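You operate a simulated robot arm through the tools that you are given. There is no shell and no other tool. Be economical: measure what you need, move in short steps, check, and stop when the job is done.

Carry out the task below with a simulated robot arm. There is one attempt and no reset: what you move stays moved.

Task
Turn the depth dial to 4 mm.

It is judged by the outcome, as a careful person would: the job done as asked, and still so three seconds after it is handed in. It fails if anything else is knocked over, pushed out of place, dropped, spilled or broken.

Robot
A 6-joint arm with a two-finger parallel gripper, fixed in place. Base frame: the origin is at the foot of the arm, x ahead of it, y to its left, z up. Lengths are in mm, angles in rad, forces in N, time in s.
Its first joint turns from -1.152 to 1.152 rad. Payload 2.9 kg.
Tool frame: the origin (TCP) lies between the finger pads and is the grasp point; the fingertips stand 30 mm ahead of it; z points along the fingers, y is the line along which they close. The gripper opens to 110 mm. The fingers are 20 mm wide and 10 mm thick; the gripper's body (48 by 112 mm) begins 55 mm behind the TCP.
Orientation is told as [roll, pitch, yaw] about the base's x, y, z axes, in that order, counted from this pose: with the fingers straight down and closing along the base's y, the tool's x points along the base's -x, its y along +y and its z along -z.

Tools
- The arm moves only by the tool step_arm. Its argument "steps" is a list of rows, each a list of 7 numbers: the closure, from 0 (fully open) to 1 (shut), then the shift along the tool's x, y, z in units of 25 mm (1.0 is 25 mm), then the turn, a rotation vector about the tool's x, y, z in units of 6 degrees (1.0 is 6 degrees). In form: [[jaw, dx, dy, dz, wx, wy, wz], ...]. A call has 1 to 20 rows; each row shifts and turns the commanded pose from where the row before left it, along the tool's axes as they then stand. A call with a number of a shift or a turn outside -1 to 1 is refused whole. Each row takes 0.2 s and may step no farther than 50 mm and 0.15 rad from the row before; otherwise, or with a gripper value out of range, the whole call is refused. A pose out of reach is approached as far as the arm can. The call stops where the force on the tool passes 40 N (or 10 N more than at its start, if that is more) or the arm is blocked; 0.2 s more then pass. The fingers move at their own pace (about 108 mm/s each) and stop on an object; they squeeze with about 27 N. The grip force told is the motor's: it shows also when the fingers shut on nothing. Time passes only in rows, and 0.2 s behind the last, so rows that do not move let the fingers close. The reply holds the time, the measured pose of the TCP, the force on the tool along the base axes, the opening and the grip force, in the units named above and with some noise.
- Cameras (640 x 400 px; columns grow to the right, rows downward): "scene" is fixed at [47, 411.1, 1403.6]; the picture's right is [-0.96, -0.29, 0.00], its down [-0.11, 0.36, -0.92] and it looks along [0.26, -0.89, -0.38] (base axes); focal length 348 px, centre (320, 200). "wrist" rides on the gripper at [-36, 0, -57] in the tool frame; the picture's right is [0.00, -1.00, 0.00], its down [0.97, 0.00, -0.24] and it looks along [0.24, 0.00, 0.97] (tool axes); focal length 218 px, centre (320, 200).
- snapshot(camera): a new picture of that camera. It takes no simulated time.
- measure_at(camera, pixels): for up to 12 pixels [column, row] of the newest picture of that camera ("zoom" is the newest enlarged one), the place [x, y, z] in the base frame of the surface seen there, good to about 2 mm. It takes no simulated time.
- inspect(camera, box): a new picture of the part [left, top, right, bottom] of that camera's present view, enlarged. It takes no simulated time.
- job_done(): hands the job in; it is judged then, once.

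Keep the steps short. Do not move on a guess: measure, check each grasp and each placing, and mend mistakes. In all there are 60 turns and 20 pictures (those below and enlarged ones count). Leave the gripper open and the arm clear of the work at the hand-in unless told otherwise, and finish with a single line.

The tools are called as name(argument=value, ...) on one line, values as JSON. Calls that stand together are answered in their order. step_arm: Moves the arm, as the interface text tells. Its arguments: {"type":"object","properties":{"steps":{"type":"array"}},"required":["steps"]} The other tools are called the same way: snapshot (camera) takes a picture; measure_at (camera, pixels) gives the place of the surface under pixels of a picture; inspect (camera, box) takes an enlarged picture of a part of a camera's view; job_done () hands the job in.

At the start:

```text
clock: 0.0
position: [260.1, -327.0, 1208.6]
ee_rot: [0.0, 0.001, 0.001]
wrist_force: [-0.4, -0.7, -0.7]
opening: 109.8
grip_force: 0.1
```

scene: 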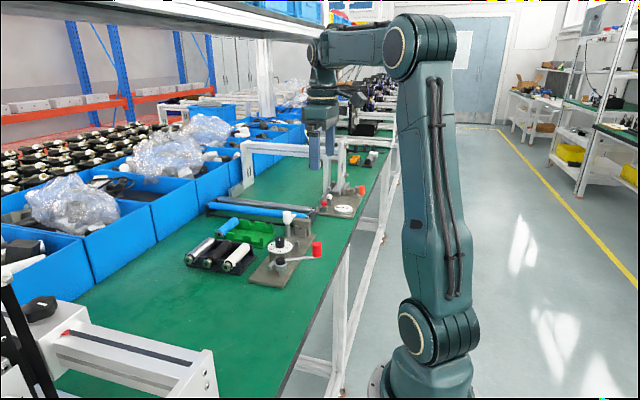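
wrist: 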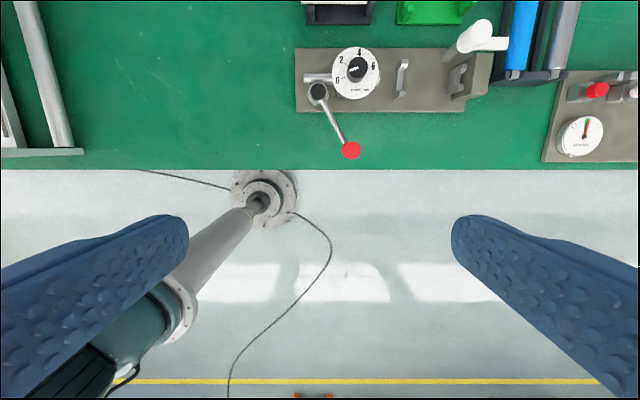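

I see a dial with a white face at about (357,70) in the wrist view. I'll enlarge it to read it.

inspect(camera="wrist", box=[290, 30, 500, 165])

inspect(camera="scene", box=[230, 195, 340, 295])

```text
2.96 times, centred on (395, 98) of wrist
```

zoom: 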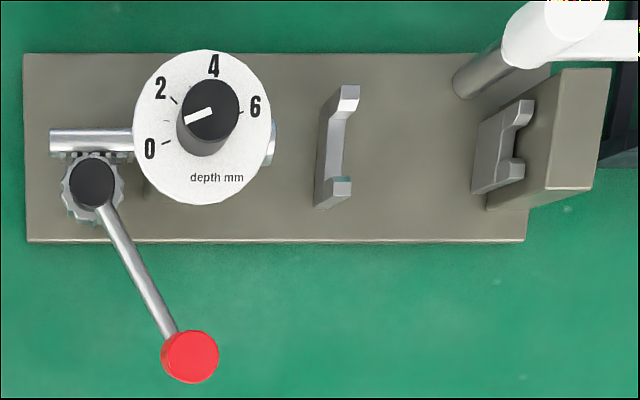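

```text
4.00 times, centred on (285, 245) of scene
```

zoom: 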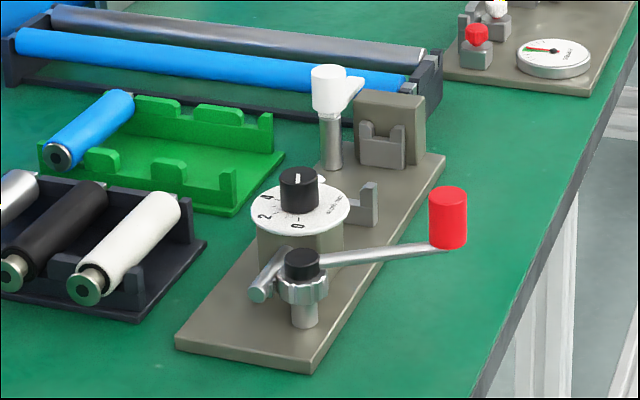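

The pointer stands near 0, and the scale runs clockwise. I'll measure the knob, dial and neighbours, in the scene zoom.

measure_at(camera="zoom", pixels=[[297, 175], [290, 178], [305, 178], [298, 200], [256, 210], [342, 212], [304, 252], [447, 192], [328, 70], [368, 186], [297, 227], [395, 95]])

measure_at(camera="wrist", pixels=[[361, 67], [352, 71], [359, 68], [334, 72], [380, 72], [357, 47], [357, 97], [361, 63], [361, 73], [355, 67], [367, 67]])

```text
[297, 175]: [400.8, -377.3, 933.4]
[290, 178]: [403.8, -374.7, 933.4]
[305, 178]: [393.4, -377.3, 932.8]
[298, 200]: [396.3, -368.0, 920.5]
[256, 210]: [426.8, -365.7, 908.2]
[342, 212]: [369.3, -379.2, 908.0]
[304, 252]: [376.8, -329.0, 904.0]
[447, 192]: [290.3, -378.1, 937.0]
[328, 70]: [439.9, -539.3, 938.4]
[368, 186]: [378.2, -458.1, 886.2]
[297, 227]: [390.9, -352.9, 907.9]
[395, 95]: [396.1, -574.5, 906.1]
```

```text
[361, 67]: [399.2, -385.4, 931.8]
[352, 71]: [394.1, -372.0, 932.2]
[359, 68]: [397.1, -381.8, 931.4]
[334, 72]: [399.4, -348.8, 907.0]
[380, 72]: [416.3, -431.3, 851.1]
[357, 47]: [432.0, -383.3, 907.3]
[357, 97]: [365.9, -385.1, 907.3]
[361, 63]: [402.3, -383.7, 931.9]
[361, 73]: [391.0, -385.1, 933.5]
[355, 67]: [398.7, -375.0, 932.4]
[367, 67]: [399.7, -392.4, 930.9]
```

Dial centre is about (398,-383): face z 907, knob top z 932. I'll move above it, staying high at z≈1030, for a straight-down look.

step_arm(steps=[[0.3, -0.69, -0.28, 0.89, 0, 0, 0], [0.3, -0.69, -0.28, 0.89, 0, 0, 0], [0.3, -0.69, -0.28, 0.89, 0, 0, 0], [0.3, -0.69, -0.28, 0.89, 0, 0, 0], [0.3, -0.69, -0.28, 0.89, 0, 0, 0], [0.3, -0.69, -0.28, 0.89, 0, 0, 0], [0.3, -0.69, -0.28, 0.89, 0, 0, 0], [0.3, -0.69, -0.28, 0.89, 0, 0, 0], [0.3, 0, 0, 0, 0, 0, 0]])

inspect(camera="wrist", box=[220, 130, 420, 255])

```text
clock: 2.0
position: [399.2, -385.6, 1030.8]
ee_rot: [0.0, 0.0, -0.001]
wrist_force: [-0.2, 0.4, -0.4]
opening: 76.9
grip_force: 0.1
```

```text
3.20 times, centred on (320, 192) of wrist
```

zoom: 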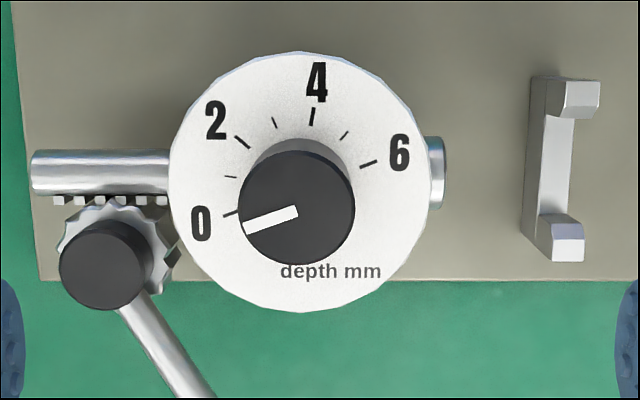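

The pointer is near 0. I'll measure ticks, pointer ends and knob rim in this view.

measure_at(camera="zoom", pixels=[[230, 213], [243, 142], [312, 116], [368, 163], [296, 211], [247, 228], [242, 207], [352, 207], [297, 156], [297, 258], [172, 180], [428, 180]])

```text
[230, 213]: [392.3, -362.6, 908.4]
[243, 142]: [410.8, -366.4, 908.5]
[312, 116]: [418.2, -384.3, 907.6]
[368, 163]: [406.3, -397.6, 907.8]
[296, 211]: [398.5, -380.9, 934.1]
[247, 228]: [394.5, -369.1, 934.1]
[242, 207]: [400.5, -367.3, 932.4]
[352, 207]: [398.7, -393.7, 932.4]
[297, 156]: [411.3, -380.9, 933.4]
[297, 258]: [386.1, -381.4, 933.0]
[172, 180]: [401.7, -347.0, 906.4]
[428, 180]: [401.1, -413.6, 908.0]
```

Knob centre is (399,-380.7), radius 13. The pointer is at about 0, and 4 mm lies 120° clockwise. I'll centre over the knob and pre-turn 60° counter-clockwise.

step_arm(steps=[[0.45, 0, 0.2, 0, 0, 0, 0], [0.45, 0, 0, 0, 0, 0, -1], [0.45, 0, 0, 0, 0, 0, -1], [0.45, 0, 0, 0, 0, 0, -1], [0.45, 0, 0, 0, 0, 0, -1], [0.45, 0, 0, 0, 0, 0, -1], [0.45, 0, 0, 0, 0, 0, -1], [0.45, 0, 0, 0, 0, 0, -1], [0.45, 0, 0, 0, 0, 0, -1], [0.45, 0, 0, 0, 0, 0, -1], [0.45, 0, 0, 0, 0, 0, -1], [0.45, 0, 0, 0, 0, 0, 0]])

```text
clock: 4.6
position: [396.2, -378.8, 1030.6]
ee_rot: [0.001, 0.0, 1.048]
wrist_force: [0.4, 0.8, -0.5]
opening: 60.6
grip_force: 0.1
```

Turned cleanly. The position reading seems noisy by a few mm, so I'll re-read it twice before descending.

step_arm(steps=[[0.45, 0, 0, 0, 0, 0, 0]])

step_arm(steps=[[0.45, 0, 0, 0, 0, 0, 0]])

snapshot(camera="wrist")

```text
clock: 5.0
position: [396.2, -379.4, 1030.2]
ee_rot: [0.001, 0.0, 1.049]
wrist_force: [0.0, 0.2, -0.1]
opening: 60.5
grip_force: 0.0
```

```text
clock: 5.4
position: [397.0, -378.5, 1031.0]
ee_rot: [0.0, -0.001, 1.05]
wrist_force: [0.2, 0.9, -0.2]
opening: 60.4
grip_force: 0.0
```

```text
14 pictures are left
```

wrist: 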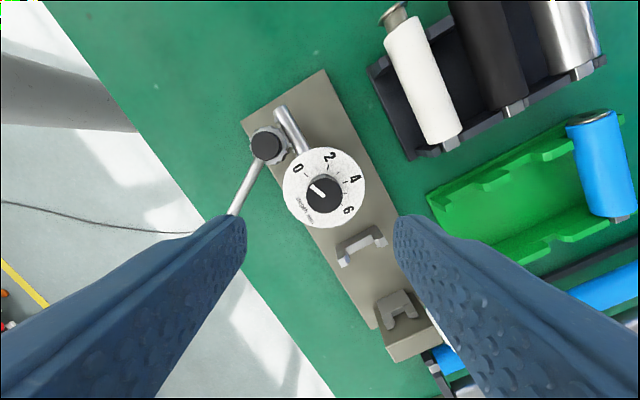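

The tool is at about (396.5,-378.9), so the knob centre is ~3 mm off along −tool y. That agrees with the picture (knob at column 324). I'll correct that and descend to z≈944, with the fingers open around the knob.

step_arm(steps=[[0.45, 0.014, -0.12, 0, 0, 0, 0], [0.45, 0, 0, 0.7, 0, 0, 0], [0.45, 0, 0, 0.7, 0, 0, 0], [0.45, 0, 0, 0.7, 0, 0, 0], [0.45, 0, 0, 0.6, 0, 0, 0], [0.45, 0, 0, 0.4, 0, 0, 0], [0.45, 0, 0, 0.36, 0, 0, 0], [0.45, 0, 0, 0, 0, 0, 0]])

snapshot(camera="scene")

```text
clock: 7.2
position: [399.6, -380.1, 944.4]
ee_rot: [-0.001, 0.0, 1.049]
wrist_force: [0.0, 0.2, -0.3]
opening: 60.5
grip_force: 0.0
```

```text
13 pictures are left
```

scene: 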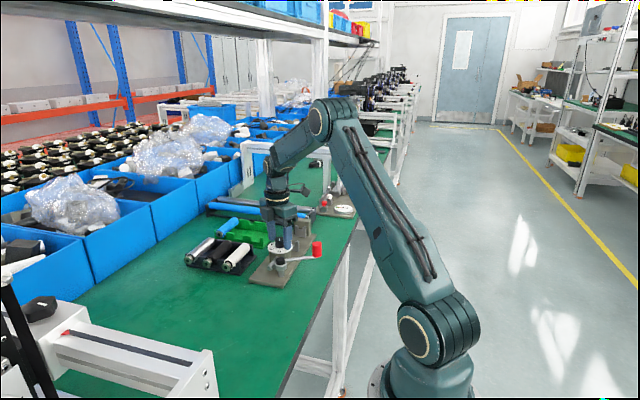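

The fingers straddle the knob with no contact force. Now I'll close.

step_arm(steps=[[0.7, 0, 0, 0, 0, 0, 0], [0.8, 0, 0, 0, 0, 0, 0], [0.9, 0, 0, 0, 0, 0, 0], [0.9, 0, 0, 0, 0, 0, 0]])

```text
clock: 8.2
position: [400.1, -380.4, 944.8]
ee_rot: [0.002, 0.0, 1.047]
wrist_force: [-7.6, 5.3, 0.6]
opening: 26.3
grip_force: 44.4
```

The grip is on the knob (26.3 mm opening), with a small side load. I'll turn 30° clockwise and check.

step_arm(steps=[[0.9, 0, 0.03, 0, 0, 0, 0], [0.9, 0, 0, 0, 0, 0, 1], [0.9, 0, 0, 0, 0, 0, 1], [0.9, 0, 0, 0, 0, 0, 1], [0.9, 0, 0, 0, 0, 0, 1], [0.9, 0, 0, 0, 0, 0, 1]])

```text
clock: 9.6
position: [400.2, -378.7, 945.7]
ee_rot: [-0.001, -0.001, 0.523]
wrist_force: [7.9, 4.5, -1.3]
opening: 26.4
grip_force: 45.1
```

It turned 30° with modest force. Continuing the remaining 90°.

step_arm(steps=[[0.9, -0.03, 0, 0, 0, 0, 1], [0.9, 0, 0, 0, 0, 0, 1], [0.9, 0, 0, 0, 0, 0, 1], [0.9, 0, 0, 0, 0, 0, 1], [0.9, 0, 0, 0, 0, 0, 1], [0.9, 0, 0, 0, 0, 0, 1], [0.9, 0, 0, 0, 0, 0, 1], [0.9, 0, 0, 0, 0, 0, 0]])

inspect(camera="wrist", box=[220, 130, 420, 255])

```text
clock: 11.4
position: [400.0, -379.4, 944.7]
ee_rot: [0.0, 0.002, -0.21]
wrist_force: [2.4, 5.0, -0.8]
opening: 26.5
grip_force: 44.9
```

```text
3.20 times, centred on (320, 192) of wrist
```

zoom: 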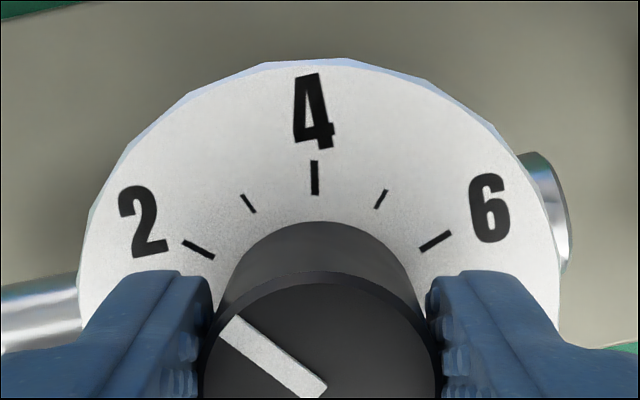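

The knob is following: the pointer is past 2 after 72°. 48° more.

step_arm(steps=[[0.9, 0, 0, 0, 0, 0, 1], [0.9, 0, 0, 0, 0, 0, 1], [0.9, 0, 0, 0, 0, 0, 1], [0.9, 0, 0, 0, 0, 0, 1], [0.9, 0, 0, 0, 0, 0, 1], [0.9, 0, 0, 0, 0, 0, 1], [0.9, 0, 0, 0, 0, 0, 1], [0.9, 0, 0, 0, 0, 0, 1], [0.9, 0, 0, 0, 0, 0, 0]])

snapshot(camera="wrist")

```text
clock: 13.4
position: [399.6, -379.7, 944.5]
ee_rot: [0.0, 0.0, -1.05]
wrist_force: [5.3, 3.8, -1.3]
opening: 26.7
grip_force: 45.3
```

```text
11 pictures are left
```

wrist: 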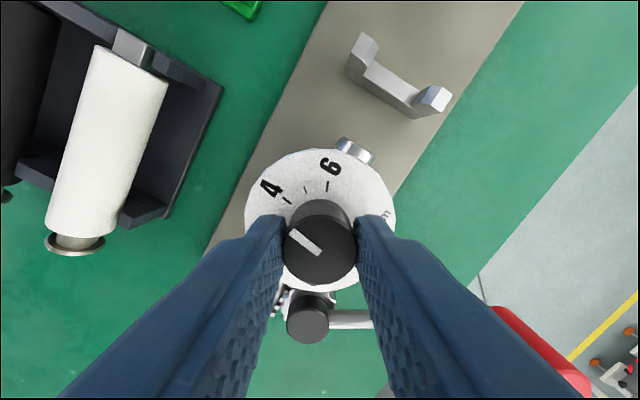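

The pointer appears near 4, but perspective hides the exact reading. I'll release, lift straight up, turn back and look from above.

step_arm(steps=[[0.6, 0, 0, 0, 0, 0, 0], [0.5, 0, 0, 0, 0, 0, 0], [0.45, 0, 0, 0, 0, 0, 0], [0.45, 0, 0, -0.5, 0, 0, 0], [0.45, 0, 0, -0.7, 0, 0, 0], [0.45, 0, 0, -0.7, 0, 0, 0], [0.45, 0, 0, -0.8, 0, 0, 0], [0.45, 0, 0, -0.8, 0, 0, 0], [0.45, 0, 0, 0, 0, 0, -1], [0.45, 0, 0, 0, 0, 0, -1], [0.45, 0, 0, 0, 0, 0, -1], [0.45, 0, 0, 0, 0, 0, -1], [0.45, 0, 0, 0, 0, 0, -1], [0.45, 0, 0, 0, 0, 0, -1], [0.45, 0, 0, 0, 0, 0, -1], [0.45, 0, 0, 0, 0, 0, -1], [0.45, 0, 0, 0, 0, 0, -1], [0.45, 0, 0, 0, 0, 0, -1], [0.45, 0, 0, 0, 0, 0, 0]])

inspect(camera="wrist", box=[220, 130, 420, 255])

```text
clock: 17.4
position: [400.3, -380.5, 1032.1]
ee_rot: [0.0, -0.001, 0.002]
wrist_force: [0.1, 0.3, 0.4]
opening: 60.7
grip_force: 0.0
```

```text
3.20 times, centred on (320, 192) of wrist
```

zoom: 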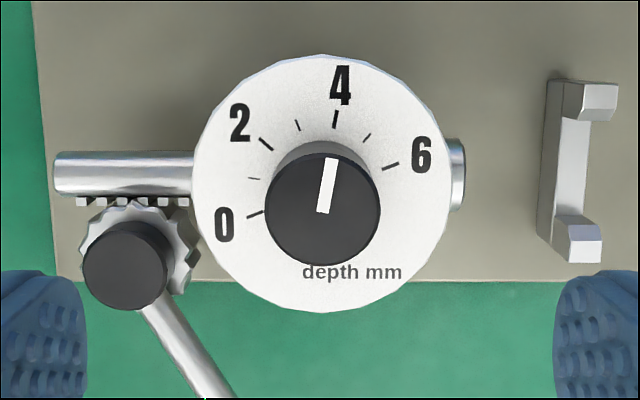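

The pointer now leans about 9.5° right of vertical, and the 4 tick about 10°. I'll confirm by measuring both.

measure_at(camera="zoom", pixels=[[322, 211], [331, 160], [334, 128], [337, 111], [247, 217], [398, 163], [323, 58], [323, 309], [194, 183], [451, 183]])

```text
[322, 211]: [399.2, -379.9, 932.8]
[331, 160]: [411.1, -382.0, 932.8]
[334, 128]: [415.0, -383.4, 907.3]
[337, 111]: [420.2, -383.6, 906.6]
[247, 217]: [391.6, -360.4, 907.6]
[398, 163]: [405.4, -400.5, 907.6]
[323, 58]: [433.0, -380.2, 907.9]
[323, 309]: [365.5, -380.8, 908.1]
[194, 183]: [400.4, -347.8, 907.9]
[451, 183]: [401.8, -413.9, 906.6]
```

The pointer (10.0°) and the 4 tick (about 10°) line up. I'll open the gripper and lift the arm clear.

step_arm(steps=[[0.2, 0, 0, -1, 0, 0, 0], [0, 0, 0, -1, 0, 0, 0], [0, 0, 0, -1, 0, 0, 0], [0, 0, 0, -1, 0, 0, 0], [0, 0, 0, 0, 0, 0, 0], [0, 0, 0, 0, 0, 0, 0]])

snapshot(camera="wrist")

```text
clock: 18.8
position: [400.8, -380.6, 1131.0]
ee_rot: [0.001, 0.0, 0.0]
wrist_force: [0.5, -0.6, 0.8]
opening: 110.0
grip_force: 0.0
```

```text
9 pictures are left
```

wrist: 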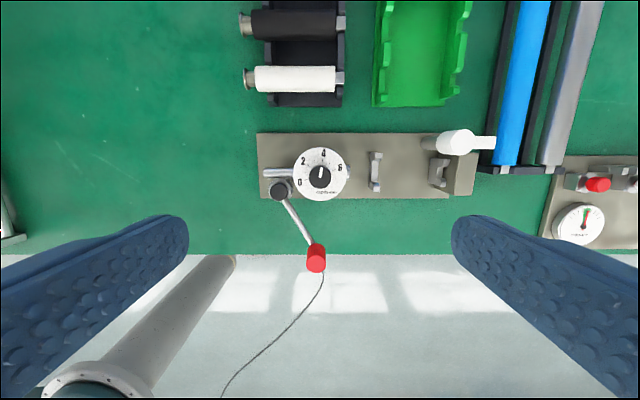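

The dial stays at 4, nothing else moved, and the arm is clear, so I'm handing in.

job_done()

```text
The job is handed in.
```

The depth dial is set to 4 mm, with the gripper open and the arm lifted clear.
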